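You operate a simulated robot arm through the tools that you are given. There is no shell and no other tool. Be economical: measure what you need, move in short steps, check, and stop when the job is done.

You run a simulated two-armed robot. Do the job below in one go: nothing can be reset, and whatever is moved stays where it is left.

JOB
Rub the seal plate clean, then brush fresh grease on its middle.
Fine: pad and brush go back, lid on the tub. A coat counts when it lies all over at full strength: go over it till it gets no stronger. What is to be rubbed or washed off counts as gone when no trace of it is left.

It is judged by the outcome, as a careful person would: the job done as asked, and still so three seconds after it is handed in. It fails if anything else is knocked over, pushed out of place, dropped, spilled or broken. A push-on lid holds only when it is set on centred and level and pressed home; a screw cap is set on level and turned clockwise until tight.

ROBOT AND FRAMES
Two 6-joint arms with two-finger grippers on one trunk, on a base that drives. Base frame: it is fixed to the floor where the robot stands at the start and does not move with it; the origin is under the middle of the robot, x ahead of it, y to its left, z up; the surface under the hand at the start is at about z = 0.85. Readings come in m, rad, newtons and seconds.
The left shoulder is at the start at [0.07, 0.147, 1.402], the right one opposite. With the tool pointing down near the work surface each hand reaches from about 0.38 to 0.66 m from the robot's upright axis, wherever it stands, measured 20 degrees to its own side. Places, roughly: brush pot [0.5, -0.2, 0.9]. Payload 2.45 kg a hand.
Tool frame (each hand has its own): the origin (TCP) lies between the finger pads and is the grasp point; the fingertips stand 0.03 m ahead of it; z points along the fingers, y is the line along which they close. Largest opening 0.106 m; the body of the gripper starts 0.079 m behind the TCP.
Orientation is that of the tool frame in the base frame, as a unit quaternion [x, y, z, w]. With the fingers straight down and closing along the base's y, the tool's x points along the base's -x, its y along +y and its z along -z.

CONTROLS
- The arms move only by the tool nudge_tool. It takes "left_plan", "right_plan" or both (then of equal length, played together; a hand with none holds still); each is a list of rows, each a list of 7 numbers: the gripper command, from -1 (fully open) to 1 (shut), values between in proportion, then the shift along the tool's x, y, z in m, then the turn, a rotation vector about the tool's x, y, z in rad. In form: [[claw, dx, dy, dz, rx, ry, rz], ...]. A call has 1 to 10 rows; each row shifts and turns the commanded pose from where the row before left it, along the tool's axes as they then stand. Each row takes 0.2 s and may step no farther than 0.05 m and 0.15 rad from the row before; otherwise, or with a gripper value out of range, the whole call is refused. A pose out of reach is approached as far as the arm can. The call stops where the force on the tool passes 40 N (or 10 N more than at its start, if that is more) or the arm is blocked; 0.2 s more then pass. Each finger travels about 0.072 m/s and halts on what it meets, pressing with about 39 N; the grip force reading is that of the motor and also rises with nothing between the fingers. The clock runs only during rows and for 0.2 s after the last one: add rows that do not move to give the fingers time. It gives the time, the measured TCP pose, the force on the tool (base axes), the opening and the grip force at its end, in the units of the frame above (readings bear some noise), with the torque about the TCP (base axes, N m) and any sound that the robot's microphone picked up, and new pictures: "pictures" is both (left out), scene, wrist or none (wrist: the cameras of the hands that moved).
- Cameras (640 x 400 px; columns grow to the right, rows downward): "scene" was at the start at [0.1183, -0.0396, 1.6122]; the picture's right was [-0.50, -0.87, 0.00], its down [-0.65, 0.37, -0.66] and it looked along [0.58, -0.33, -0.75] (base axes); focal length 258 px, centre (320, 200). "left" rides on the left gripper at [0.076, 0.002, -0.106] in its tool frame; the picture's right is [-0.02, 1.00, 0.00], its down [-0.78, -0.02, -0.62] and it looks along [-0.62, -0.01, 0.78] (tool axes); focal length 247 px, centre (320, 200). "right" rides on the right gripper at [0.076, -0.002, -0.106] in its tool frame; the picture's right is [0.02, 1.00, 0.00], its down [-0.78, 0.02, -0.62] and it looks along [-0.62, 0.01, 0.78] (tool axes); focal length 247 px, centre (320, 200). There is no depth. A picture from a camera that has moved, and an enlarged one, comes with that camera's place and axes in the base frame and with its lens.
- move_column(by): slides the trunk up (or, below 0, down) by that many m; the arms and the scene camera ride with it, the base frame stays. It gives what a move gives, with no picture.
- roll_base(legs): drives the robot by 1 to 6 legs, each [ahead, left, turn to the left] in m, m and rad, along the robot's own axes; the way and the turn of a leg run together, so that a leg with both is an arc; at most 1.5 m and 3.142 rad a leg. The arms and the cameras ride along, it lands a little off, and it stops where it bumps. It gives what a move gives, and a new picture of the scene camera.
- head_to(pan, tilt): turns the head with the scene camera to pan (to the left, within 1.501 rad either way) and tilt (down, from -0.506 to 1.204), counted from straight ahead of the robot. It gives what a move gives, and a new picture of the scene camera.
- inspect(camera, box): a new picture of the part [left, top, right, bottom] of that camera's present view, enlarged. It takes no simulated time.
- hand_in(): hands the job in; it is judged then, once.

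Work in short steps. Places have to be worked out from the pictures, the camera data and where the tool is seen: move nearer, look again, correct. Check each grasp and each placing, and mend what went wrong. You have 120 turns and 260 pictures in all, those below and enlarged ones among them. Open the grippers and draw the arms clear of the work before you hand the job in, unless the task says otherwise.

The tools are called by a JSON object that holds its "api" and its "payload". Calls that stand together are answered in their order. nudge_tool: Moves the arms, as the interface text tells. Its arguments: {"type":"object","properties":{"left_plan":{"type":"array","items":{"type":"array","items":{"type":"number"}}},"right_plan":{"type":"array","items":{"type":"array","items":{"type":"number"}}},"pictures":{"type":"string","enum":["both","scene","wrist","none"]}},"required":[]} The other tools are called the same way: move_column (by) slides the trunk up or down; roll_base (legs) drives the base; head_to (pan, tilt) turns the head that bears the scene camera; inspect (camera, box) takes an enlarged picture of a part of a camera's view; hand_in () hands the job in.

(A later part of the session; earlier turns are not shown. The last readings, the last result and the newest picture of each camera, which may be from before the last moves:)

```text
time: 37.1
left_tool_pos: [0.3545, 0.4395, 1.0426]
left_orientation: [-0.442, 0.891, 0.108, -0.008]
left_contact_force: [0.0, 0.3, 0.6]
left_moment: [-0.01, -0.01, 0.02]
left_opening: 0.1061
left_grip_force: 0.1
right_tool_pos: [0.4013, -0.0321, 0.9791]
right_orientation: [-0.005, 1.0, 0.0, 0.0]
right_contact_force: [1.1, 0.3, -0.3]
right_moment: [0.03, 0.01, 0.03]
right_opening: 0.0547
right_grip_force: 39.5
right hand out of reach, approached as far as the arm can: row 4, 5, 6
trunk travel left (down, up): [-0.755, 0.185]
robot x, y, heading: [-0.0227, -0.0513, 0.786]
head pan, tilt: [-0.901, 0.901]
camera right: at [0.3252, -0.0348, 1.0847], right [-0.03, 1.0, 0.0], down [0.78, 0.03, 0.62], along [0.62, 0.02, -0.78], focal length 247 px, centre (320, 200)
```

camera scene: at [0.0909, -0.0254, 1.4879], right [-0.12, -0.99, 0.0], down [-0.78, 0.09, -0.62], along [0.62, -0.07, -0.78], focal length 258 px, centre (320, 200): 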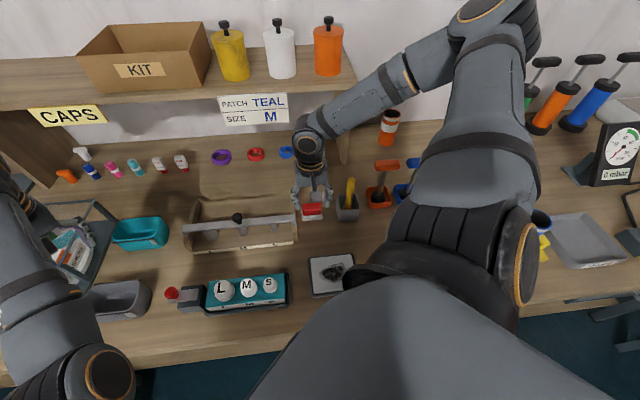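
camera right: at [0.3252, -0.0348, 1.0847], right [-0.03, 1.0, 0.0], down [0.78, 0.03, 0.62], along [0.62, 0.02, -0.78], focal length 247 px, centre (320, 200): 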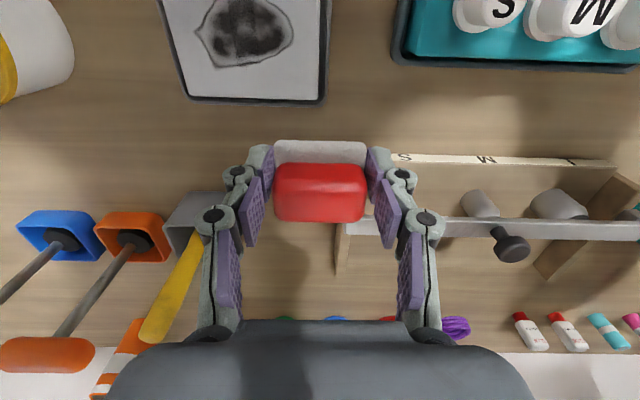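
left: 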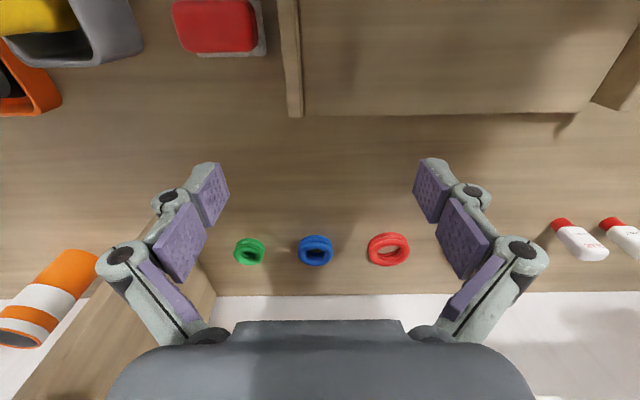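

Pad is held and the plate is at about (0.345,-0.088). I drive the base back ~0.07 so that the plate falls in comfortable reach.

{"api": "roll_base", "payload": {"legs": [[-0.05, 0.05, 0]]}}

{"api": "nudge_tool", "payload": {"right_plan": [[1, 0.01, -0.02, 0, 0, 0, 0], [1, 0.01, -0.03, 0, 0, 0, 0]], "pictures": "both"}}

```text
time: 38.1
left_tool_pos: [0.2866, 0.4396, 1.0414]
left_orientation: [-0.44, 0.891, 0.11, -0.01]
left_contact_force: [0.4, 0.3, 0.2]
left_moment: [-0.03, -0.01, -0.02]
left_opening: 0.106
left_grip_force: 0.1
right_tool_pos: [0.3333, -0.0341, 0.9786]
right_orientation: [-0.006, 1.0, 0.0, -0.001]
right_contact_force: [0.4, 0.1, -0.4]
right_moment: [0.01, 0.02, -0.03]
right_opening: 0.0549
right_grip_force: 38.9
trunk travel left (down, up): [-0.755, 0.185]
robot x, y, heading: [-0.0881, -0.0549, 0.78]
head pan, tilt: [-0.901, 0.901]
camera scene: at [0.0244, -0.0264, 1.4876], right [-0.12, -0.99, 0.0], down [-0.78, 0.09, -0.62], along [0.61, -0.07, -0.79], focal length 258 px, centre (320, 200)
```

scene: 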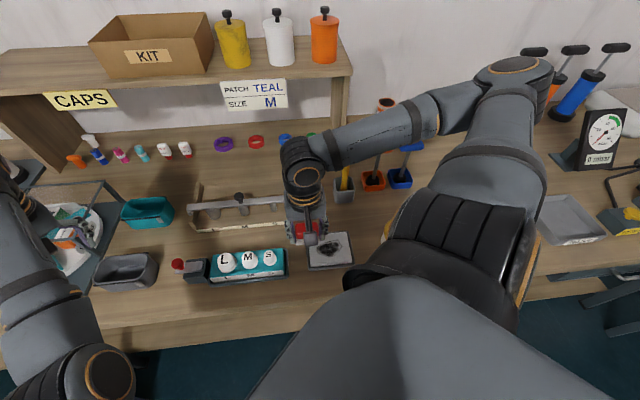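

```text
time: 38.7
left_tool_pos: [0.285, 0.4392, 1.0434]
left_orientation: [-0.442, 0.891, 0.109, -0.008]
left_contact_force: [-0.1, -1.4, 0.2]
left_moment: [-0.03, 0.0, 0.02]
left_opening: 0.1061
left_grip_force: 0.0
right_tool_pos: [0.3217, -0.0371, 0.9712]
right_orientation: [-0.005, 1.0, 0.0, 0.0]
right_contact_force: [0.0, -0.1, -0.4]
right_moment: [0.02, 0.02, -0.01]
right_opening: 0.0548
right_grip_force: 39.1
right hand out of reach, approached as far as the arm can: row 1, 2
trunk travel left (down, up): [-0.755, 0.185]
robot x, y, heading: [-0.0903, -0.0521, 0.78]
head pan, tilt: [-0.901, 0.901]
camera scene: at [0.0213, -0.027, 1.488], right [-0.12, -0.99, 0.0], down [-0.78, 0.09, -0.62], along [0.62, -0.07, -0.78], focal length 258 px, centre (320, 200)
camera right: at [0.246, -0.0388, 1.0764], right [-0.03, 1.0, 0.0], down [0.78, 0.03, 0.62], along [0.62, 0.02, -0.78], focal length 247 px, centre (320, 200)
```

scene: 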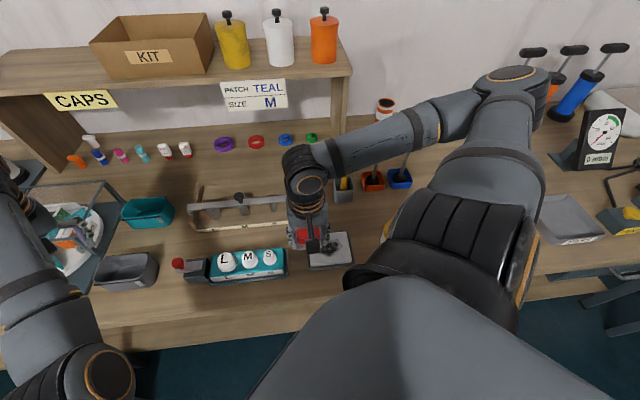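
right: 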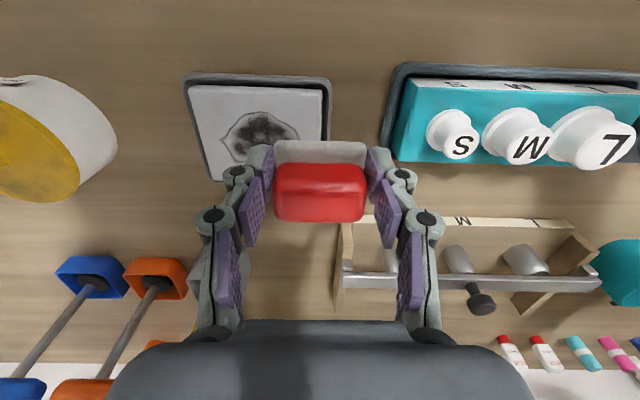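

The hand is now too near the shoulder, so I drive back another 0.12 in x.

{"api": "roll_base", "payload": {"legs": [[-0.085, 0.085, 0]]}}

{"api": "nudge_tool", "payload": {"right_plan": [[1, -0.03, -0.01, 0, 0, 0, 0], [1, -0.03, -0.01, 0, 0, 0, 0], [1, -0.03, -0.02, 0, 0, 0, 0], [1, -0.03, -0.01, 0, 0, 0, 0]], "pictures": "wrist"}}

```text
time: 39.9
left_tool_pos: [0.1652, 0.4393, 1.0426]
left_orientation: [-0.44, 0.891, 0.11, -0.01]
left_contact_force: [-0.9, 0.9, -0.2]
left_moment: [-0.05, 0.04, -0.02]
left_opening: 0.106
left_grip_force: 0.2
right_tool_pos: [0.2012, -0.0369, 0.971]
right_orientation: [-0.006, 1.0, -0.001, -0.001]
right_contact_force: [0.2, 0.0, -0.4]
right_moment: [-0.01, 0.02, -0.03]
right_opening: 0.0546
right_grip_force: 39.1
trunk travel left (down, up): [-0.755, 0.185]
robot x, y, heading: [-0.2111, -0.053, 0.781]
head pan, tilt: [-0.901, 0.901]
camera scene: at [-0.0987, -0.0261, 1.4878], right [-0.12, -0.99, 0.0], down [-0.78, 0.09, -0.62], along [0.62, -0.07, -0.78], focal length 258 px, centre (320, 200)
```

scene: 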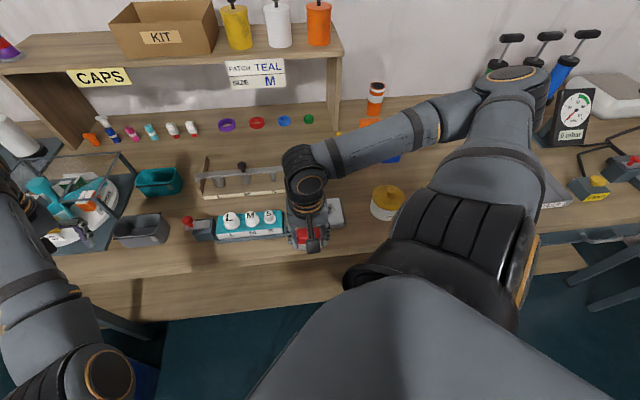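

```text
time: 40.9
left_tool_pos: [0.1648, 0.439, 1.0437]
left_orientation: [-0.44, 0.891, 0.11, -0.009]
left_contact_force: [0.5, 0.3, 0.0]
left_moment: [0.0, 0.07, -0.01]
left_opening: 0.1059
left_grip_force: 0.1
right_tool_pos: [0.2794, -0.043, 0.9657]
right_orientation: [-0.006, 1.0, 0.0, -0.001]
right_contact_force: [-0.3, 0.3, -0.6]
right_moment: [0.0, 0.04, 0.03]
right_opening: 0.0549
right_grip_force: 39.1
right hand out of reach, approached as far as the arm can: row 1, 2, 3, 4
trunk travel left (down, up): [-0.755, 0.185]
robot x, y, heading: [-0.211, -0.0512, 0.78]
head pan, tilt: [-0.901, 0.901]
camera right: at [0.204, -0.0451, 1.071], right [-0.03, 1.0, 0.0], down [0.78, 0.03, 0.62], along [0.62, 0.02, -0.78], focal length 247 px, centre (320, 200)
```

right: 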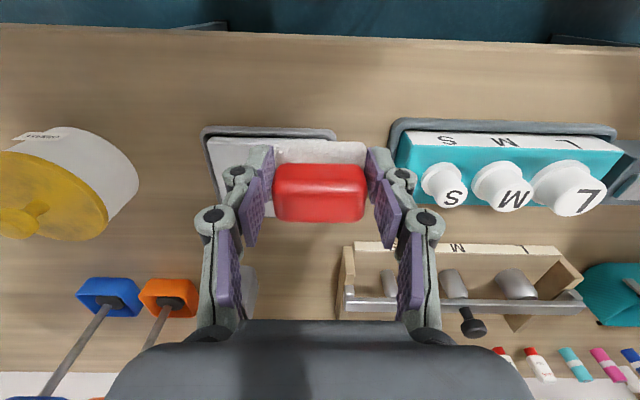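

Moving right is being refused at this yaw; I test with the tool turned anticlockwise a bit.

{"api": "nudge_tool", "payload": {"right_plan": [[1, 0, 0, 0, 0, 0, -0.15], [1, 0, 0, 0, 0, 0, -0.15], [1, 0, -0.02, 0, 0, 0, 0], [1, 0, -0.02, 0, 0, 0, 0]], "pictures": "none"}}

```text
time: 41.9
left_tool_pos: [0.1635, 0.4401, 1.0431]
left_orientation: [-0.441, 0.891, 0.109, -0.009]
left_contact_force: [-1.1, 0.0, -0.4]
left_moment: [0.01, -0.01, 0.01]
left_opening: 0.1061
left_grip_force: 0.0
right_tool_pos: [0.2781, -0.0412, 0.9672]
right_orientation: [-0.155, 0.988, -0.001, 0.0]
right_contact_force: [-0.8, 0.6, -1.6]
right_moment: [0.01, -0.02, 0.03]
right_opening: 0.0549
right_grip_force: 39.2
right hand out of reach, approached as far as the arm can: row 3, 4
trunk travel left (down, up): [-0.755, 0.185]
robot x, y, heading: [-0.2099, -0.0523, 0.779]
head pan, tilt: [-0.901, 0.901]
```

The hand is simply at its inner reach from the shoulder. I go forward (+x) first while restoring the yaw.

{"api": "nudge_tool", "payload": {"right_plan": [[1, -0.03, 0.01, 0, 0, 0, 0.15], [1, -0.03, 0.005, 0, 0, 0, 0.15], [1, -0.02, 0, 0, 0, 0, 0], [1, 0, -0.02, 0, 0, 0, 0], [1, 0, -0.02, 0, 0, 0, 0]], "pictures": "wrist"}}

```text
time: 43.1
left_tool_pos: [0.1636, 0.439, 1.0432]
left_orientation: [-0.441, 0.891, 0.109, -0.008]
left_contact_force: [0.8, -0.2, -0.2]
left_moment: [0.03, -0.02, -0.01]
left_opening: 0.1061
left_grip_force: 0.0
right_tool_pos: [0.3511, -0.0534, 0.9656]
right_orientation: [-0.006, 1.0, 0.0, 0.0]
right_contact_force: [0.7, 0.2, -0.6]
right_moment: [0.0, -0.01, -0.03]
right_opening: 0.0548
right_grip_force: 38.8
trunk travel left (down, up): [-0.755, 0.185]
robot x, y, heading: [-0.2139, -0.051, 0.78]
head pan, tilt: [-0.901, 0.901]
camera right: at [0.2762, -0.0553, 1.0706], right [-0.03, 1.0, 0.0], down [0.78, 0.02, 0.62], along [0.62, 0.02, -0.78], focal length 247 px, centre (320, 200)
```

right: 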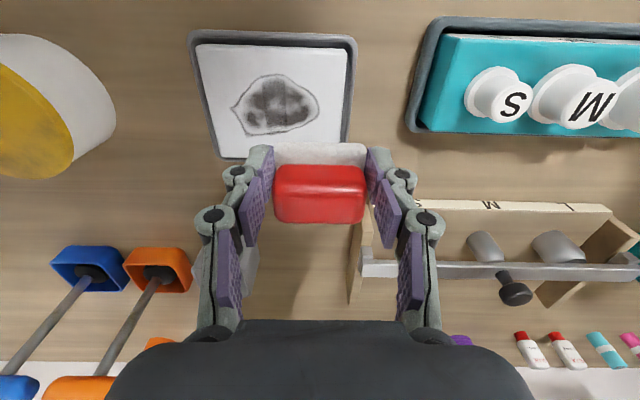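

Now it moves freely. Stain spans about x 0.318–0.370, y −0.125…−0.052. I go over its centre and descend gently to feel the plate.

{"api": "nudge_tool", "payload": {"right_plan": [[1, 0.006, -0.018, 0, 0, 0, 0], [1, 0.006, -0.016, 0, 0, 0, 0], [1, 0, 0, 0.025, 0, 0, 0], [1, 0, 0, 0.015, 0, 0, 0], [1, 0, 0, 0.01, 0, 0, 0], [1, 0, 0, 0.004, 0, 0, 0]], "pictures": "wrist"}}

```text
time: 44.5
left_tool_pos: [0.1611, 0.4405, 1.045]
left_orientation: [-0.441, 0.891, 0.108, -0.007]
left_contact_force: [1.0, -0.4, -0.2]
left_moment: [0.01, -0.01, 0.0]
left_opening: 0.1058
left_grip_force: 0.0
right_tool_pos: [0.3416, -0.0622, 0.9157]
right_orientation: [-0.006, 1.0, 0.0, 0.004]
right_contact_force: [3.9, 0.4, 32.3]
right_moment: [-0.07, -0.01, 0.01]
right_opening: 0.0549
right_grip_force: 38.9
right hand out of reach, approached as far as the arm can: row 1, 2
trunk travel left (down, up): [-0.755, 0.185]
robot x, y, heading: [-0.2083, -0.0524, 0.781]
head pan, tilt: [-0.901, 0.901]
camera right: at [0.2661, -0.0639, 1.0201], right [-0.03, 1.0, 0.0], down [0.78, 0.03, 0.63], along [0.63, 0.02, -0.78], focal length 247 px, centre (320, 200)
```

right: 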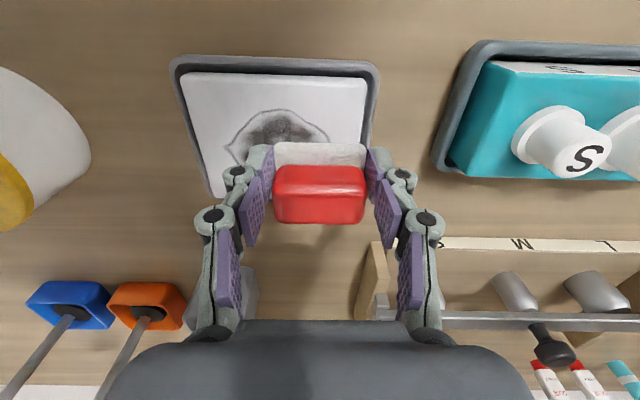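

The pan of the arm has only a narrow usable band, so I lift off and turn the base a little clockwise to centre the plate in that band.

{"api": "nudge_tool", "payload": {"right_plan": [[1, 0, 0, -0.03, 0, 0, 0], [1, 0, 0, -0.04, 0, 0, 0], [1, 0, 0, -0.02, 0, 0, 0]], "pictures": "none"}}

{"api": "roll_base", "payload": {"legs": [[0, 0, -0.16]]}}

{"api": "nudge_tool", "payload": {"right_plan": [[1, -0.01, 0.02, 0, 0, 0, -0.08], [1, 0, 0.02, 0, 0, 0, -0.08], [1, 0, 0.02, 0, 0, 0, 0]], "pictures": "wrist"}}

```text
time: 45.3
left_tool_pos: [0.1632, 0.44, 1.0421]
left_orientation: [-0.441, 0.891, 0.109, -0.009]
left_contact_force: [0.3, -0.2, 0.5]
left_moment: [-0.03, 0.01, 0.05]
left_opening: 0.1061
left_grip_force: 0.1
right_tool_pos: [0.3353, -0.0474, 0.9994]
right_orientation: [-0.005, 1.0, 0.0, -0.001]
right_contact_force: [-0.5, -0.2, -0.4]
right_moment: [0.0, 0.01, 0.0]
right_opening: 0.0548
right_grip_force: 39.2
right hand out of reach, approached as far as the arm can: row 2, 3
trunk travel left (down, up): [-0.755, 0.185]
robot x, y, heading: [-0.2092, -0.0512, 0.783]
head pan, tilt: [-0.901, 0.901]
```

```text
time: 46.4
left_tool_pos: [0.2365, 0.3754, 1.0435]
left_orientation: [-0.369, 0.923, 0.109, -0.001]
left_contact_force: [-0.1, 0.7, -0.1]
left_moment: [0.02, -0.01, -0.02]
left_opening: 0.106
left_grip_force: 0.0
right_tool_pos: [0.3304, -0.1333, 0.9989]
right_orientation: [0.074, 0.997, -0.001, -0.001]
right_contact_force: [-0.2, 0.8, -0.2]
right_moment: [-0.01, 0.01, -0.02]
right_opening: 0.055
right_grip_force: 38.8
trunk travel left (down, up): [-0.755, 0.185]
robot x, y, heading: [-0.2128, -0.0504, 0.62]
head pan, tilt: [-0.901, 0.901]
camera scene: at [-0.0972, -0.043, 1.4879], right [-0.27, -0.96, 0.0], down [-0.75, 0.21, -0.62], along [0.6, -0.17, -0.78], focal length 258 px, centre (320, 200)
```

scene: 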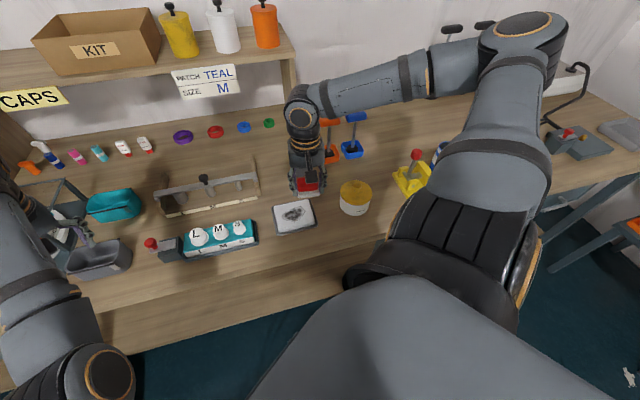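

```text
time: 47.2
left_tool_pos: [0.2364, 0.3758, 1.0426]
left_orientation: [-0.37, 0.923, 0.11, 0.0]
left_contact_force: [0.6, 0.4, -0.9]
left_moment: [-0.03, -0.03, 0.03]
left_opening: 0.1061
left_grip_force: 0.1
right_tool_pos: [0.345, -0.0741, 0.9977]
right_orientation: [-0.007, 1.0, 0.0, 0.0]
right_contact_force: [-0.5, 0.7, 0.6]
right_moment: [0.0, 0.03, -0.01]
right_opening: 0.055
right_grip_force: 39.0
trunk travel left (down, up): [-0.755, 0.185]
robot x, y, heading: [-0.2115, -0.0505, 0.623]
head pan, tilt: [-0.901, 0.901]
camera right: at [0.2683, -0.0758, 1.1033], right [-0.03, 1.0, 0.0], down [0.78, 0.03, 0.62], along [0.62, 0.02, -0.78], focal length 247 px, centre (320, 200)
```

right: 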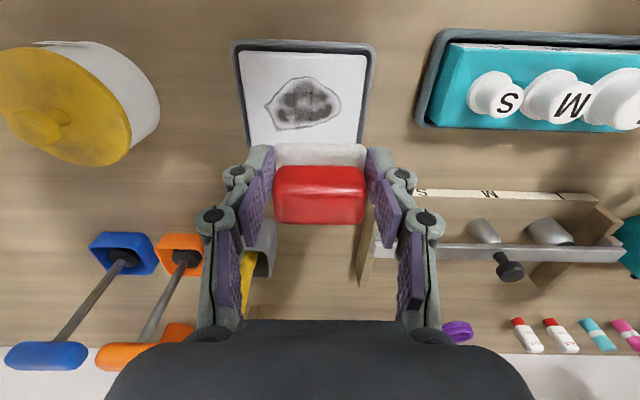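

Now in free range; stain centre (0.340,-0.090). Descend onto it with light pressure.

{"api": "nudge_tool", "payload": {"right_plan": [[1, 0.01, -0.014, 0.03, 0, 0, 0], [1, 0, 0, 0.03, 0, 0, 0], [1, 0, 0, 0.013, 0, 0, 0], [1, 0, 0, 0.006, 0, 0, 0], [1, 0, 0, 0.003, 0, 0, 0]], "pictures": "none"}}

```text
time: 48.4
left_tool_pos: [0.2365, 0.3756, 1.042]
left_orientation: [-0.369, 0.923, 0.109, 0.0]
left_contact_force: [-0.5, 0.3, -0.5]
left_moment: [-0.02, 0.01, 0.01]
left_opening: 0.1058
left_grip_force: 0.0
right_tool_pos: [0.3346, -0.0895, 0.9157]
right_orientation: [-0.006, 1.0, -0.001, -0.001]
right_contact_force: [0.4, -0.5, -1.1]
right_moment: [0.0, 0.01, 0.02]
right_opening: 0.0549
right_grip_force: 38.8
trunk travel left (down, up): [-0.755, 0.185]
robot x, y, heading: [-0.2156, -0.05, 0.619]
head pan, tilt: [-0.901, 0.901]
```

No contact yet; a few mm more.

{"api": "nudge_tool", "payload": {"right_plan": [[1, 0, 0, 0.002, 0, 0, 0], [1, 0, 0, 0.002, 0, 0, 0], [1, 0, 0, 0, 0, 0, 0]], "pictures": "none"}}

```text
time: 49.2
left_tool_pos: [0.2337, 0.3751, 1.0442]
left_orientation: [-0.369, 0.923, 0.109, 0.001]
left_contact_force: [0.3, 0.4, -0.4]
left_moment: [0.02, 0.04, 0.01]
left_opening: 0.1063
left_grip_force: 0.1
right_tool_pos: [0.333, -0.0905, 0.9159]
right_orientation: [-0.006, 1.0, 0.001, 0.003]
right_contact_force: [4.0, -2.6, 29.0]
right_moment: [-0.17, -0.18, -0.02]
right_opening: 0.0548
right_grip_force: 39.5
trunk travel left (down, up): [-0.755, 0.185]
robot x, y, heading: [-0.2114, -0.0515, 0.621]
head pan, tilt: [-0.901, 0.901]
```

Contact at TCP z≈0.916. I ease off slightly and rub in a zigzag over the stain.

{"api": "nudge_tool", "payload": {"right_plan": [[1, 0, 0, -0.002, 0, 0, 0], [1, 0, 0.015, 0, 0, 0, 0], [1, 0, 0.013, 0, 0, 0, 0], [1, 0, -0.02, 0, 0, 0, 0], [1, 0, -0.02, 0, 0, 0, 0], [1, 0, -0.015, 0, 0, 0, 0], [1, -0.014, 0, 0, 0, 0, 0], [1, 0, 0.02, 0, 0, 0, 0], [1, 0, 0.02, 0, 0, 0, 0], [1, 0, 0.015, 0, 0, 0, 0]], "pictures": "wrist"}}

```text
time: 51.4
left_tool_pos: [0.2359, 0.3749, 1.0417]
left_orientation: [-0.369, 0.923, 0.11, 0.0]
left_contact_force: [0.3, -0.4, 0.7]
left_moment: [-0.02, 0.0, 0.0]
left_opening: 0.1059
left_grip_force: 0.0
right_tool_pos: [0.3482, -0.0752, 0.9171]
right_orientation: [-0.007, 1.0, 0.001, 0.0]
right_contact_force: [0.1, -0.1, -0.7]
right_moment: [-0.05, 0.0, -0.03]
right_opening: 0.0549
right_grip_force: 39.1
right hand out of reach, approached as far as the arm can: row 3
trunk travel left (down, up): [-0.755, 0.185]
robot x, y, heading: [-0.207, -0.0514, 0.624]
head pan, tilt: [-0.901, 0.901]
camera right: at [0.2728, -0.0769, 1.0226], right [-0.03, 1.0, 0.0], down [0.78, 0.03, 0.62], along [0.62, 0.02, -0.78], focal length 247 px, centre (320, 200)
```

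right: 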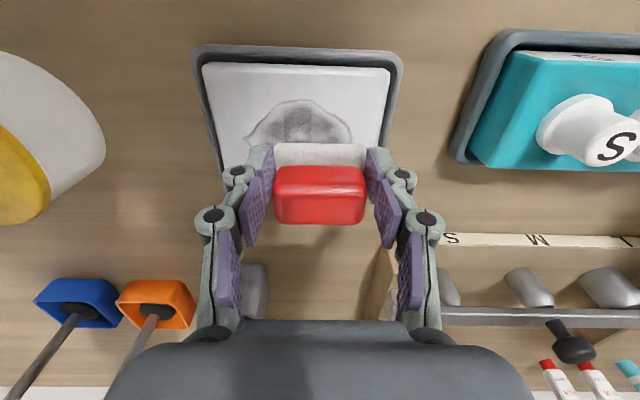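

It's fading well. I press again and continue rubbing in more passes.

{"api": "nudge_tool", "payload": {"right_plan": [[1, 0, 0, 0.0035, 0, 0, 0], [1, 0, -0.02, 0, 0, 0, 0], [1, 0, -0.02, 0, 0, 0, 0], [1, 0.014, 0, 0, 0, 0, 0], [1, 0, 0.02, 0, 0, 0, 0], [1, 0, 0.02, 0, 0, 0, 0], [1, 0.014, 0, 0, 0, 0, 0], [1, 0, -0.02, 0, 0, 0, 0], [1, 0, -0.02, 0, 0, 0, 0], [1, 0, 0.02, 0, 0, 0, 0]], "pictures": "none"}}

{"api": "nudge_tool", "payload": {"right_plan": [[1, 0, 0.02, 0, 0, 0, 0], [1, -0.012, 0, 0, 0, 0, 0], [1, 0, -0.02, 0, 0, 0, 0], [1, 0, -0.02, 0, 0, 0, 0], [1, -0.012, 0, 0, 0, 0, 0], [1, 0, 0.02, 0, 0, 0, 0], [1, 0, 0.02, 0, 0, 0, 0], [1, -0.01, 0, 0, 0, 0, 0], [1, 0, -0.02, 0, 0, 0, 0], [1, 0, -0.02, 0, 0, 0, 0]], "pictures": "wrist"}}

```text
time: 53.7
left_tool_pos: [0.2334, 0.3723, 1.0446]
left_orientation: [-0.369, 0.923, 0.11, 0.002]
left_contact_force: [0.4, -0.8, 0.1]
left_moment: [0.0, -0.02, 0.0]
left_opening: 0.106
left_grip_force: 0.0
right_tool_pos: [0.3178, -0.0998, 0.9146]
right_orientation: [-0.005, 1.0, -0.005, 0.0]
right_contact_force: [-4.7, -11.3, 27.8]
right_moment: [-0.09, -0.02, -0.1]
right_opening: 0.0552
right_grip_force: 38.9
trunk travel left (down, up): [-0.755, 0.185]
robot x, y, heading: [-0.2118, -0.0544, 0.617]
head pan, tilt: [-0.901, 0.901]
stopped in row 10 (right hand): the force on the tool passed its limit at 44 N (the readings are from after the stop); the commanded pose is now the measured one
```

```text
time: 55.9
left_tool_pos: [0.2339, 0.375, 1.0455]
left_orientation: [-0.369, 0.923, 0.109, 0.002]
left_contact_force: [0.9, -1.3, -0.2]
left_moment: [0.02, -0.01, -0.01]
left_opening: 0.1058
left_grip_force: 0.0
right_tool_pos: [0.3556, -0.1212, 0.9135]
right_orientation: [-0.006, 1.0, -0.002, 0.001]
right_contact_force: [1.3, 10.0, 23.6]
right_moment: [0.4, -0.13, 0.08]
right_opening: 0.055
right_grip_force: 38.9
right hand out of reach, approached as far as the arm can: row 8
trunk travel left (down, up): [-0.755, 0.185]
robot x, y, heading: [-0.2044, -0.0531, 0.619]
head pan, tilt: [-0.901, 0.901]
camera right: at [0.2791, -0.1222, 1.0189], right [-0.03, 1.0, -0.01], down [0.78, 0.03, 0.62], along [0.62, 0.02, -0.78], focal length 247 px, centre (320, 200)
```

right: 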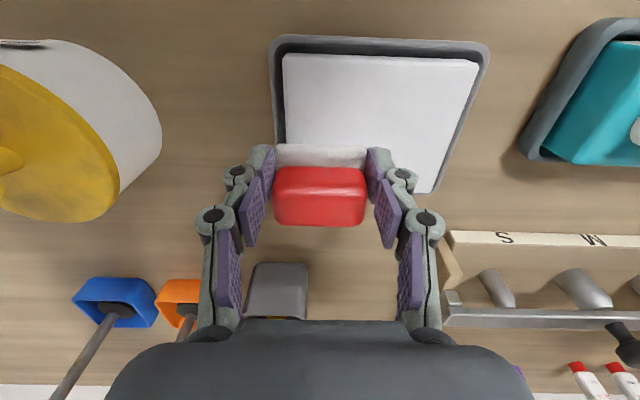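

Looks clean in the part visible. I lift and inspect the whole plate.

{"api": "nudge_tool", "payload": {"right_plan": [[1, 0, 0, -0.03, 0, 0, 0], [1, -0.02, 0.02, -0.03, 0, 0, 0], [1, -0.02, 0.01, -0.03, 0, 0, 0]], "pictures": "none"}}

{"api": "inspect", "payload": {"camera": "right", "box": [200, 20, 440, 170]}}

```text
time: 56.7
left_tool_pos: [0.2373, 0.375, 1.0434]
left_orientation: [-0.368, 0.923, 0.11, 0.0]
left_contact_force: [-0.8, -0.6, -0.4]
left_moment: [-0.03, 0.02, -0.04]
left_opening: 0.1061
left_grip_force: 0.1
right_tool_pos: [0.395, -0.0914, 1.0009]
right_orientation: [-0.005, 1.0, -0.004, -0.002]
right_contact_force: [-0.4, 0.7, -0.5]
right_moment: [-0.01, 0.05, -0.02]
right_opening: 0.0549
right_grip_force: 39.2
trunk travel left (down, up): [-0.755, 0.185]
robot x, y, heading: [-0.2081, -0.0536, 0.62]
head pan, tilt: [-0.901, 0.901]
```

```text
2.67 times, centred on (320, 95) of right
camera zoom: at [0.3206, -0.0913, 1.1061], right [-0.03, 1.0, -0.01], down [0.79, 0.03, 0.62], along [0.62, 0.01, -0.79], focal length 659 px, centre (320, 480)
```

zoom: 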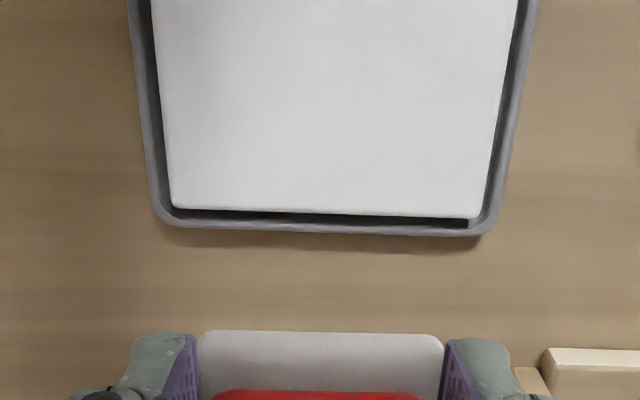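

{"api": "inspect", "payload": {"camera": "right", "box": [220, 0, 420, 125]}}

{"api": "inspect", "payload": {"camera": "scene", "box": [240, 170, 400, 270]}}

```text
3.20 times, centred on (320, 62) of right
camera zoom: at [0.3206, -0.0913, 1.1061], right [-0.03, 1.0, -0.01], down [0.79, 0.03, 0.62], along [0.62, 0.01, -0.79], focal length 790 px, centre (320, 640)
```

zoom: 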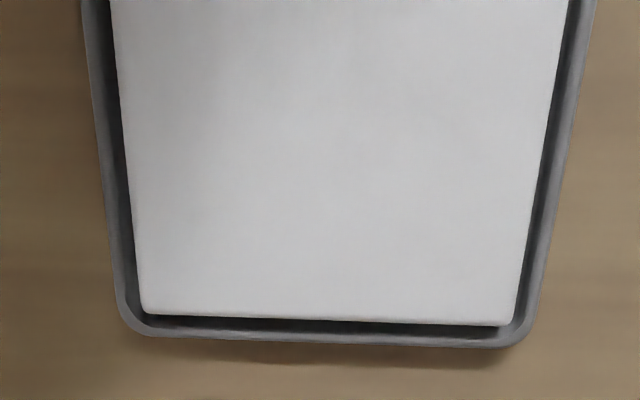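

```text
4.00 times, centred on (320, 220) of scene
camera zoom: at [-0.0966, -0.0436, 1.4877], right [-0.28, -0.96, 0.0], down [-0.75, 0.22, -0.62], along [0.6, -0.17, -0.78], focal length 1033 px, centre (320, 120)
```

zoom: 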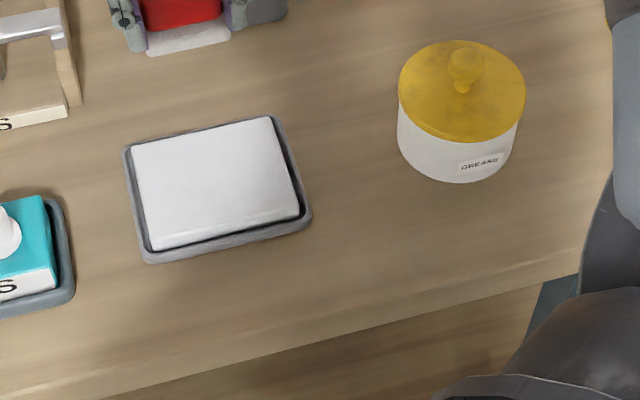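

{"api": "inspect", "payload": {"camera": "scene", "box": [268, 196, 324, 236]}}

```text
10.00 times, centred on (296, 216) of scene
camera zoom: at [-0.0966, -0.0436, 1.4877], right [-0.28, -0.96, 0.0], down [-0.75, 0.22, -0.62], along [0.6, -0.17, -0.78], focal length 2584 px, centre (560, 40)
```

zoom: 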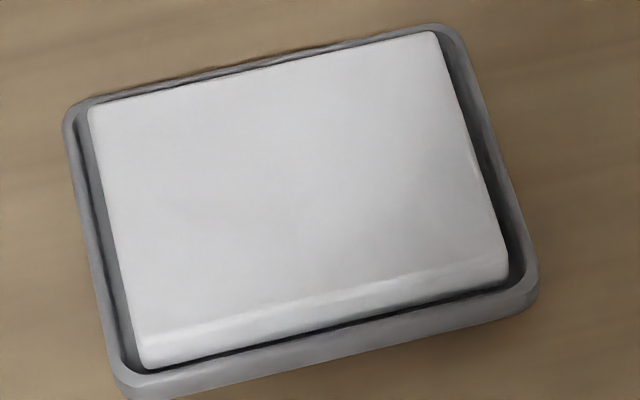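

There might be a very faint shade left, so I do one more round of rubbing.

{"api": "nudge_tool", "payload": {"right_plan": [[1, 0.035, -0.01, 0.02, 0, 0, 0], [1, 0.02, -0.01, 0.04, 0, 0, 0], [1, 0, 0, 0.022, 0, 0, 0], [1, 0, 0, 0.005, 0, 0, 0], [1, 0, 0.02, 0, 0, 0, 0], [1, 0, 0.018, 0, 0, 0, 0], [1, 0.01, 0, 0, 0, 0, 0], [1, 0, -0.02, 0, 0, 0, 0], [1, 0, -0.02, 0, 0, 0, 0], [1, 0.01, 0, 0, 0, 0, 0]], "pictures": "none"}}

{"api": "nudge_tool", "payload": {"right_plan": [[1, 0, 0.02, 0, 0, 0, 0], [1, 0, 0.02, 0, 0, 0, 0], [1, -0.012, 0, 0, 0, 0, 0], [1, 0, -0.02, 0, 0, 0, 0], [1, 0, -0.02, 0, 0, 0, 0], [1, -0.012, 0, 0, 0, 0, 0], [1, 0, 0.02, 0, 0, 0, 0], [1, 0, 0.02, 0, 0, 0, 0], [1, 0, -0.02, 0, 0, 0, 0], [1, 0, -0.02, 0, 0, 0, 0]], "pictures": "none"}}

{"api": "nudge_tool", "payload": {"right_plan": [[1, -0.012, 0.01, 0, 0, 0, 0], [1, 0, 0.015, 0, 0, 0, 0], [1, 0, 0.015, 0, 0, 0, 0], [1, 0, -0.015, 0, 0, 0, 0], [1, 0, 0, -0.03, 0, 0, 0], [1, -0.02, 0, -0.03, 0, 0, 0], [1, -0.03, 0, -0.03, 0, 0, 0]], "pictures": "none"}}

{"api": "inspect", "payload": {"camera": "scene", "box": [268, 196, 324, 236]}}

```text
time: 58.9
left_tool_pos: [0.2355, 0.3745, 1.0426]
left_orientation: [-0.368, 0.923, 0.11, 0.0]
left_contact_force: [-0.3, 0.2, -0.9]
left_moment: [0.01, -0.03, 0.0]
left_opening: 0.1063
left_grip_force: 0.0
right_tool_pos: [0.3179, -0.1172, 0.9182]
right_orientation: [-0.005, 1.0, -0.005, -0.002]
right_contact_force: [-0.3, 0.2, -1.0]
right_moment: [0.01, 0.03, -0.03]
right_opening: 0.0547
right_grip_force: 39.0
right hand out of reach, approached as far as the arm can: row 6
trunk travel left (down, up): [-0.755, 0.185]
robot x, y, heading: [-0.2102, -0.0518, 0.619]
head pan, tilt: [-0.901, 0.901]
```

```text
time: 61.1
left_tool_pos: [0.2366, 0.3722, 1.043]
left_orientation: [-0.368, 0.923, 0.111, 0.001]
left_contact_force: [-0.3, 0.4, 0.5]
left_moment: [-0.01, 0.02, -0.01]
left_opening: 0.1062
left_grip_force: 0.0
right_tool_pos: [0.3434, -0.1193, 0.9174]
right_orientation: [-0.006, 1.0, -0.003, -0.001]
right_contact_force: [-0.3, 0.0, -0.9]
right_moment: [0.03, 0.0, -0.01]
right_opening: 0.0546
right_grip_force: 38.7
trunk travel left (down, up): [-0.755, 0.185]
robot x, y, heading: [-0.2095, -0.0548, 0.622]
head pan, tilt: [-0.901, 0.901]
```

```text
time: 62.7
left_tool_pos: [0.2373, 0.3734, 1.0407]
left_orientation: [-0.368, 0.923, 0.11, -0.001]
left_contact_force: [-0.7, -0.6, -1.4]
left_moment: [0.03, 0.02, -0.01]
left_opening: 0.1062
left_grip_force: 0.1
right_tool_pos: [0.4064, -0.0929, 1.0051]
right_orientation: [-0.007, 1.0, -0.004, -0.002]
right_contact_force: [-0.1, -0.4, -0.4]
right_moment: [0.02, 0.04, 0.05]
right_opening: 0.0548
right_grip_force: 39.4
trunk travel left (down, up): [-0.755, 0.185]
robot x, y, heading: [-0.2091, -0.0512, 0.619]
head pan, tilt: [-0.901, 0.901]
```

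```text
10.00 times, centred on (296, 216) of scene
camera zoom: at [-0.0963, -0.0445, 1.4878], right [-0.28, -0.96, 0.0], down [-0.75, 0.22, -0.62], along [0.6, -0.17, -0.78], focal length 2584 px, centre (560, 40)
```

zoom: 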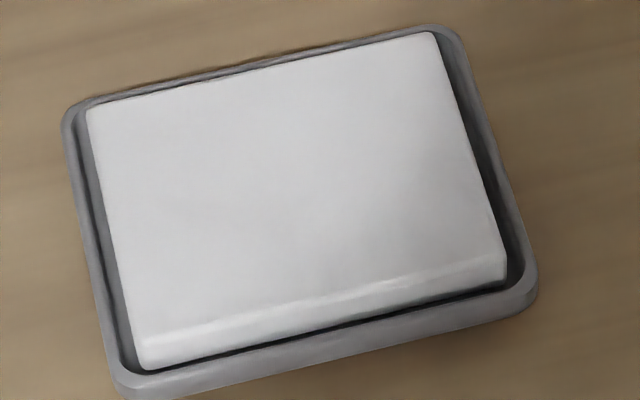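

That round hovered without contact. I redo it with the pad actually pressed.

{"api": "nudge_tool", "payload": {"right_plan": [[1, 0.03, -0.01, 0.03, 0, 0, 0], [1, 0.025, -0.01, 0.04, 0, 0, 0], [1, 0, 0, 0.018, 0, 0, 0], [1, 0, 0, 0.003, 0, 0, 0], [1, 0, 0.02, 0, 0, 0, 0], [1, 0, 0.018, 0, 0, 0, 0], [1, 0.012, 0, 0, 0, 0, 0], [1, 0, -0.02, 0, 0, 0, 0], [1, 0, -0.02, 0, 0, 0, 0], [1, 0.012, 0, 0, 0, 0, 0]], "pictures": "none"}}

{"api": "nudge_tool", "payload": {"right_plan": [[1, 0, 0.02, 0.0005, 0, 0, 0], [1, 0, 0.02, 0, 0, 0, 0], [1, -0.01, 0, 0, 0, 0, 0], [1, 0, -0.02, 0, 0, 0, 0], [1, 0, -0.02, 0, 0, 0, 0], [1, -0.01, 0, 0, 0, 0, 0], [1, 0, 0.02, 0, 0, 0, 0], [1, 0, 0.02, 0, 0, 0, 0], [1, 0, -0.02, 0, 0, 0, 0], [1, 0, -0.02, 0, 0, 0, 0]], "pictures": "none"}}

```text
time: 64.9
left_tool_pos: [0.2363, 0.3745, 1.0419]
left_orientation: [-0.368, 0.923, 0.11, 0.001]
left_contact_force: [-0.5, 0.5, -0.4]
left_moment: [-0.01, 0.01, 0.01]
left_opening: 0.1058
left_grip_force: 0.0
right_tool_pos: [0.3262, -0.1199, 0.9186]
right_orientation: [-0.006, 1.0, -0.005, -0.001]
right_contact_force: [0.0, -0.2, -0.2]
right_moment: [-0.01, 0.0, -0.02]
right_opening: 0.0547
right_grip_force: 38.8
right hand out of reach, approached as far as the arm can: row 6
trunk travel left (down, up): [-0.755, 0.185]
robot x, y, heading: [-0.2085, -0.054, 0.618]
head pan, tilt: [-0.901, 0.901]
```

```text
time: 67.1
left_tool_pos: [0.2373, 0.3728, 1.0455]
left_orientation: [-0.368, 0.923, 0.111, 0.0]
left_contact_force: [0.6, 0.2, -0.9]
left_moment: [0.01, 0.05, 0.03]
left_opening: 0.1062
left_grip_force: 0.0
right_tool_pos: [0.3464, -0.1203, 0.9169]
right_orientation: [-0.006, 1.0, -0.003, -0.001]
right_contact_force: [-0.7, -0.5, -1.4]
right_moment: [0.01, 0.02, 0.03]
right_opening: 0.055
right_grip_force: 39.1
trunk travel left (down, up): [-0.755, 0.185]
robot x, y, heading: [-0.2137, -0.0538, 0.619]
head pan, tilt: [-0.901, 0.901]
```

Still just above contact; I press 3.5 mm and stroke within the reachable band.

{"api": "nudge_tool", "payload": {"right_plan": [[1, 0, 0.005, 0.0035, 0, 0, 0], [1, 0, 0.02, 0, 0, 0, 0], [1, 0, 0.018, 0, 0, 0, 0], [1, 0.01, 0, 0, 0, 0, 0], [1, 0, -0.02, 0, 0, 0, 0], [1, 0, -0.018, 0, 0, 0, 0], [1, 0.008, 0, 0, 0, 0, 0], [1, 0, 0.02, 0, 0, 0, 0], [1, 0, 0.018, 0, 0, 0, 0], [1, 0, -0.02, 0, 0, 0, 0]], "pictures": "none"}}

{"api": "nudge_tool", "payload": {"right_plan": [[1, 0, -0.018, 0, 0, 0, 0], [1, -0.009, 0, 0, 0, 0, 0], [1, 0, 0.02, 0, 0, 0, 0], [1, 0, 0.018, 0, 0, 0, 0], [1, -0.009, 0, 0, 0, 0, 0], [1, 0, -0.02, 0, 0, 0, 0], [1, 0, -0.018, 0, 0, 0, 0], [1, -0.006, 0, 0, 0, 0, 0], [1, 0, 0.02, 0, 0, 0, 0], [1, 0, 0.01, 0, 0, 0, 0]], "pictures": "none"}}

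{"api": "nudge_tool", "payload": {"right_plan": [[1, 0, 0, -0.03, 0, 0, 0], [1, -0.02, 0, -0.03, 0, 0, 0], [1, -0.03, 0, -0.03, 0, 0, 0]], "pictures": "none"}}

{"api": "inspect", "payload": {"camera": "scene", "box": [268, 196, 324, 236]}}

```text
time: 69.3
left_tool_pos: [0.2371, 0.373, 1.0433]
left_orientation: [-0.369, 0.923, 0.111, 0.001]
left_contact_force: [-0.3, -0.3, 0.7]
left_moment: [0.06, -0.02, -0.02]
left_opening: 0.1058
left_grip_force: 0.0
right_tool_pos: [0.3273, -0.0993, 0.9138]
right_orientation: [-0.006, 1.0, -0.002, -0.001]
right_contact_force: [0.9, 4.1, 8.5]
right_moment: [0.18, -0.15, 0.1]
right_opening: 0.0547
right_grip_force: 38.9
trunk travel left (down, up): [-0.755, 0.185]
robot x, y, heading: [-0.2127, -0.0531, 0.618]
head pan, tilt: [-0.901, 0.901]
```

```text
time: 71.5
left_tool_pos: [0.2355, 0.3739, 1.0432]
left_orientation: [-0.368, 0.923, 0.11, 0.0]
left_contact_force: [0.2, 0.4, 0.7]
left_moment: [-0.05, -0.01, 0.01]
left_opening: 0.106
left_grip_force: 0.2
right_tool_pos: [0.3496, -0.0841, 0.9141]
right_orientation: [-0.005, 1.0, -0.005, -0.002]
right_contact_force: [-2.1, 0.6, 2.7]
right_moment: [0.15, -0.07, 0.01]
right_opening: 0.0552
right_grip_force: 38.7
trunk travel left (down, up): [-0.755, 0.185]
robot x, y, heading: [-0.2094, -0.0523, 0.62]
head pan, tilt: [-0.901, 0.901]
```

```text
time: 72.3
left_tool_pos: [0.2372, 0.374, 1.0421]
left_orientation: [-0.368, 0.923, 0.11, -0.001]
left_contact_force: [0.5, 0.1, -0.7]
left_moment: [-0.01, -0.03, 0.01]
left_opening: 0.1058
left_grip_force: 0.1
right_tool_pos: [0.4013, -0.0837, 1.0015]
right_orientation: [-0.005, 1.0, -0.004, -0.002]
right_contact_force: [0.4, -0.1, -0.7]
right_moment: [0.02, 0.01, 0.02]
right_opening: 0.0551
right_grip_force: 39.2
trunk travel left (down, up): [-0.755, 0.185]
robot x, y, heading: [-0.2139, -0.053, 0.618]
head pan, tilt: [-0.901, 0.901]
```

```text
10.00 times, centred on (296, 216) of scene
camera zoom: at [-0.0962, -0.0441, 1.4878], right [-0.28, -0.96, 0.0], down [-0.75, 0.22, -0.62], along [0.6, -0.17, -0.78], focal length 2584 px, centre (560, 40)
```

zoom: 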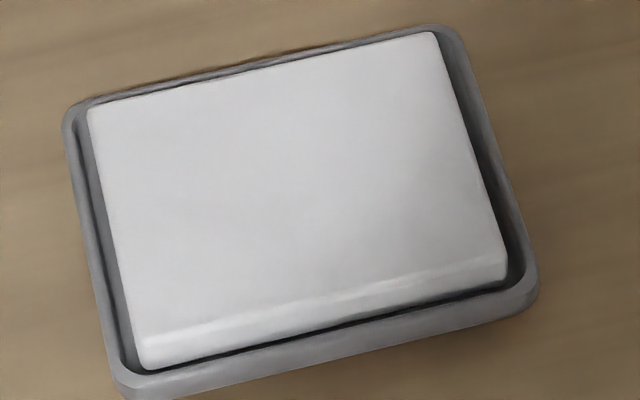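

Plate is uniformly clean. Now I return the pad: raise, then drive the base to about (-0.068,0.025) so the pad's home lies mid-band.

{"api": "nudge_tool", "payload": {"right_plan": [[1, 0, 0, -0.03, 0, 0, 0], [1, 0, 0, -0.03, 0, 0, 0]], "pictures": "none"}}

{"api": "roll_base", "payload": {"legs": [[0.16, -0.02, 0]]}}

{"api": "nudge_tool", "payload": {"right_plan": [[1, 0.005, -0.015, 0, 0, 0, 0], [1, 0.005, -0.015, 0, 0, 0, 0]], "pictures": "wrist"}}

```text
time: 72.9
left_tool_pos: [0.2372, 0.3736, 1.0424]
left_orientation: [-0.368, 0.923, 0.11, 0.001]
left_contact_force: [-0.2, 0.3, -0.1]
left_moment: [-0.01, 0.0, 0.0]
left_opening: 0.1059
left_grip_force: 0.0
right_tool_pos: [0.4009, -0.0851, 1.0643]
right_orientation: [-0.005, 1.0, -0.005, -0.002]
right_contact_force: [0.2, 0.1, -0.2]
right_moment: [0.01, -0.01, 0.02]
right_opening: 0.0549
right_grip_force: 39.4
trunk travel left (down, up): [-0.755, 0.185]
robot x, y, heading: [-0.2109, -0.0502, 0.619]
head pan, tilt: [-0.901, 0.901]
```

```text
time: 74.3
left_tool_pos: [0.3768, 0.4486, 1.0452]
left_orientation: [-0.369, 0.923, 0.11, 0.002]
left_contact_force: [0.7, 0.2, 0.9]
left_moment: [0.01, -0.02, -0.02]
left_opening: 0.1063
left_grip_force: 0.1
right_tool_pos: [0.5401, -0.0075, 1.0652]
right_orientation: [-0.005, 1.0, -0.004, -0.001]
right_contact_force: [-0.4, -0.5, -0.7]
right_moment: [0.03, -0.03, 0.01]
right_opening: 0.0545
right_grip_force: 39.0
trunk travel left (down, up): [-0.755, 0.185]
robot x, y, heading: [-0.0717, 0.0242, 0.624]
head pan, tilt: [-0.901, 0.901]
camera scene: at [0.0414, 0.0307, 1.4882], right [-0.28, -0.96, 0.0], down [-0.75, 0.22, -0.62], along [0.6, -0.17, -0.78], focal length 258 px, centre (320, 200)
```

scene: 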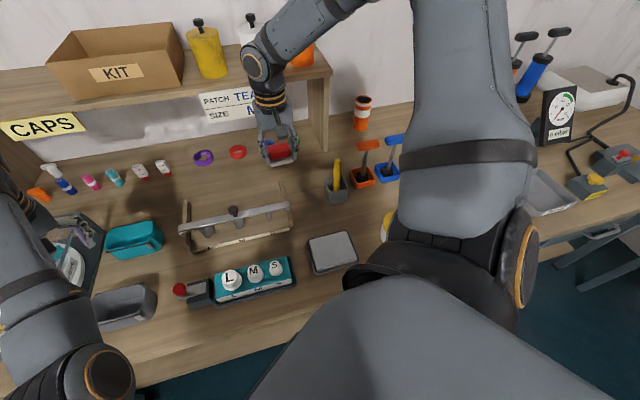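

```text
time: 74.9
left_tool_pos: [0.3774, 0.4493, 1.0433]
left_orientation: [-0.369, 0.923, 0.111, 0.002]
left_contact_force: [-0.8, 0.0, -0.2]
left_moment: [-0.01, 0.01, -0.02]
left_opening: 0.1058
left_grip_force: 0.0
right_tool_pos: [0.5305, -0.0378, 1.0641]
right_orientation: [-0.005, 1.0, -0.004, -0.001]
right_contact_force: [0.1, -0.8, 0.1]
right_moment: [0.04, 0.04, 0.02]
right_opening: 0.0547
right_grip_force: 39.4
trunk travel left (down, up): [-0.755, 0.185]
robot x, y, heading: [-0.0661, 0.0222, 0.622]
head pan, tilt: [-0.901, 0.901]
camera right: at [0.4559, -0.0402, 1.1695], right [-0.03, 1.0, -0.01], down [0.78, 0.03, 0.62], along [0.62, 0.02, -0.79], focal length 247 px, centre (320, 200)
```

right: 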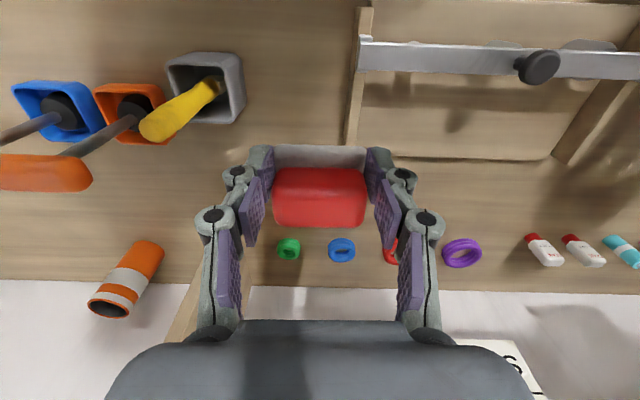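

Move over the home spot and lower the pad down.

{"api": "nudge_tool", "payload": {"right_plan": [[1, 0.0065, -0.016, 0, 0, 0, 0], [1, 0, 0, 0.04, 0, 0, 0], [1, 0, 0, 0.04, 0, 0, 0], [1, 0, 0, 0.035, 0, 0, 0], [1, 0, 0, 0.03, 0, 0, 0], [1, 0, 0, 0, 0, 0, 0]], "pictures": "wrist"}}

```text
time: 76.3
left_tool_pos: [0.3779, 0.451, 1.0429]
left_orientation: [-0.369, 0.923, 0.109, 0.0]
left_contact_force: [-0.3, -0.2, 0.2]
left_moment: [-0.02, -0.01, 0.01]
left_opening: 0.1061
left_grip_force: 0.1
right_tool_pos: [0.5258, -0.0554, 0.9173]
right_orientation: [-0.006, 1.0, -0.003, -0.002]
right_contact_force: [1.1, 0.0, 0.1]
right_moment: [0.0, -0.02, -0.01]
right_opening: 0.0546
right_grip_force: 39.2
trunk travel left (down, up): [-0.755, 0.185]
robot x, y, heading: [-0.0683, 0.0263, 0.621]
head pan, tilt: [-0.901, 0.901]
camera right: at [0.4503, -0.0561, 1.0233], right [-0.03, 1.0, -0.01], down [0.79, 0.03, 0.62], along [0.62, 0.01, -0.79], focal length 247 px, centre (320, 200)
```

right: 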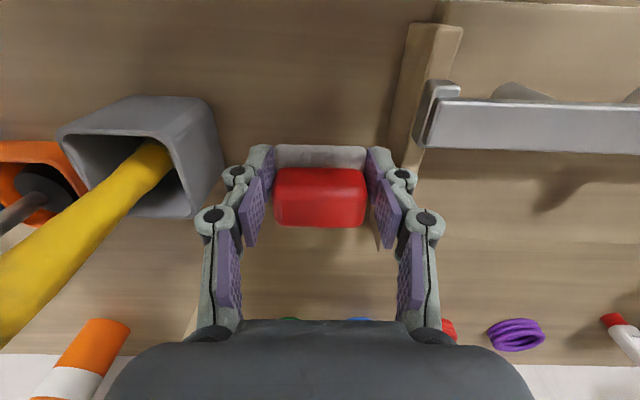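

On target; lower to the table.

{"api": "nudge_tool", "payload": {"right_plan": [[1, 0.002, 0.002, 0.01, 0, 0, 0], [1, 0, 0, 0.008, 0, 0, 0], [1, 0, 0, 0.004, 0, 0, 0], [1, 0, 0, 0.002, 0, 0, 0]], "pictures": "none"}}

```text
time: 77.3
left_tool_pos: [0.378, 0.4506, 1.0437]
left_orientation: [-0.369, 0.923, 0.109, 0.0]
left_contact_force: [-1.1, 0.1, 0.3]
left_moment: [0.01, -0.01, 0.01]
left_opening: 0.1057
left_grip_force: 0.0
right_tool_pos: [0.5233, -0.0523, 0.8938]
right_orientation: [-0.007, 1.0, -0.004, -0.001]
right_contact_force: [-0.2, -0.1, -0.6]
right_moment: [0.03, 0.01, 0.01]
right_opening: 0.0548
right_grip_force: 39.6
trunk travel left (down, up): [-0.755, 0.185]
robot x, y, heading: [-0.0707, 0.0233, 0.618]
head pan, tilt: [-0.901, 0.901]
```

{"api": "nudge_tool", "payload": {"right_plan": [[1, 0, 0, 0.002, 0, 0, 0], [1, 0, 0, 0.0015, 0, 0, 0], [1, 0, 0, 0, 0, 0, 0]], "pictures": "none"}}

```text
time: 78.1
left_tool_pos: [0.3764, 0.4496, 1.0437]
left_orientation: [-0.37, 0.923, 0.11, 0.001]
left_contact_force: [-0.2, -0.2, 0.3]
left_moment: [-0.01, 0.01, 0.05]
left_opening: 0.106
left_grip_force: 0.2
right_tool_pos: [0.5235, -0.0545, 0.8942]
right_orientation: [-0.006, 1.0, -0.003, 0.0]
right_contact_force: [1.1, -2.3, 15.1]
right_moment: [0.23, -0.17, -0.03]
right_opening: 0.0549
right_grip_force: 38.7
trunk travel left (down, up): [-0.755, 0.185]
robot x, y, heading: [-0.07, 0.0259, 0.621]
head pan, tilt: [-0.901, 0.901]
```

Pad is resting on the table (15 N). I ease off, open just enough, and rise.

{"api": "nudge_tool", "payload": {"right_plan": [[1, 0, 0, -0.0015, 0, 0, 0], [-0.3, 0, 0, 0, 0, 0, 0], [-0.3, 0, 0, 0, 0, 0, 0], [-0.3, 0, 0, -0.03, 0, 0, 0], [-0.3, 0, 0, -0.04, 0, 0, 0], [-0.3, 0, 0, -0.04, 0, 0, 0]], "pictures": "wrist"}}

```text
time: 79.5
left_tool_pos: [0.3771, 0.4495, 1.0432]
left_orientation: [-0.369, 0.923, 0.11, 0.001]
left_contact_force: [-0.1, -0.2, 0.2]
left_moment: [-0.01, -0.01, -0.01]
left_opening: 0.1062
left_grip_force: 0.1
right_tool_pos: [0.5238, -0.051, 1.0025]
right_orientation: [-0.006, 1.0, -0.003, -0.002]
right_contact_force: [0.2, 0.2, -0.3]
right_moment: [0.01, 0.0, -0.02]
right_opening: 0.069
right_grip_force: 0.0
trunk travel left (down, up): [-0.755, 0.185]
robot x, y, heading: [-0.07, 0.0213, 0.621]
head pan, tilt: [-0.901, 0.901]
camera right: at [0.4479, -0.0513, 1.1086], right [-0.03, 1.0, -0.01], down [0.78, 0.03, 0.62], along [0.62, 0.01, -0.79], focal length 247 px, centre (320, 200)
```

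right: 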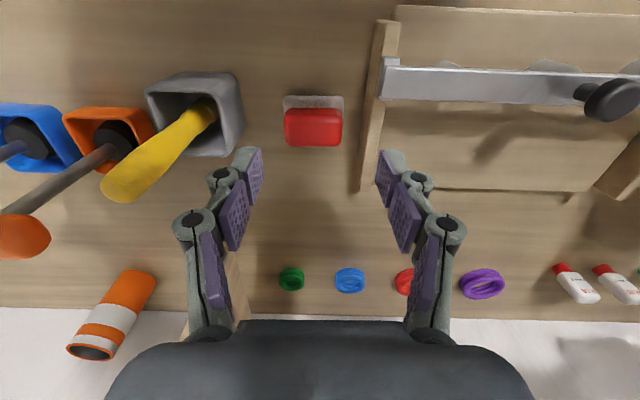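

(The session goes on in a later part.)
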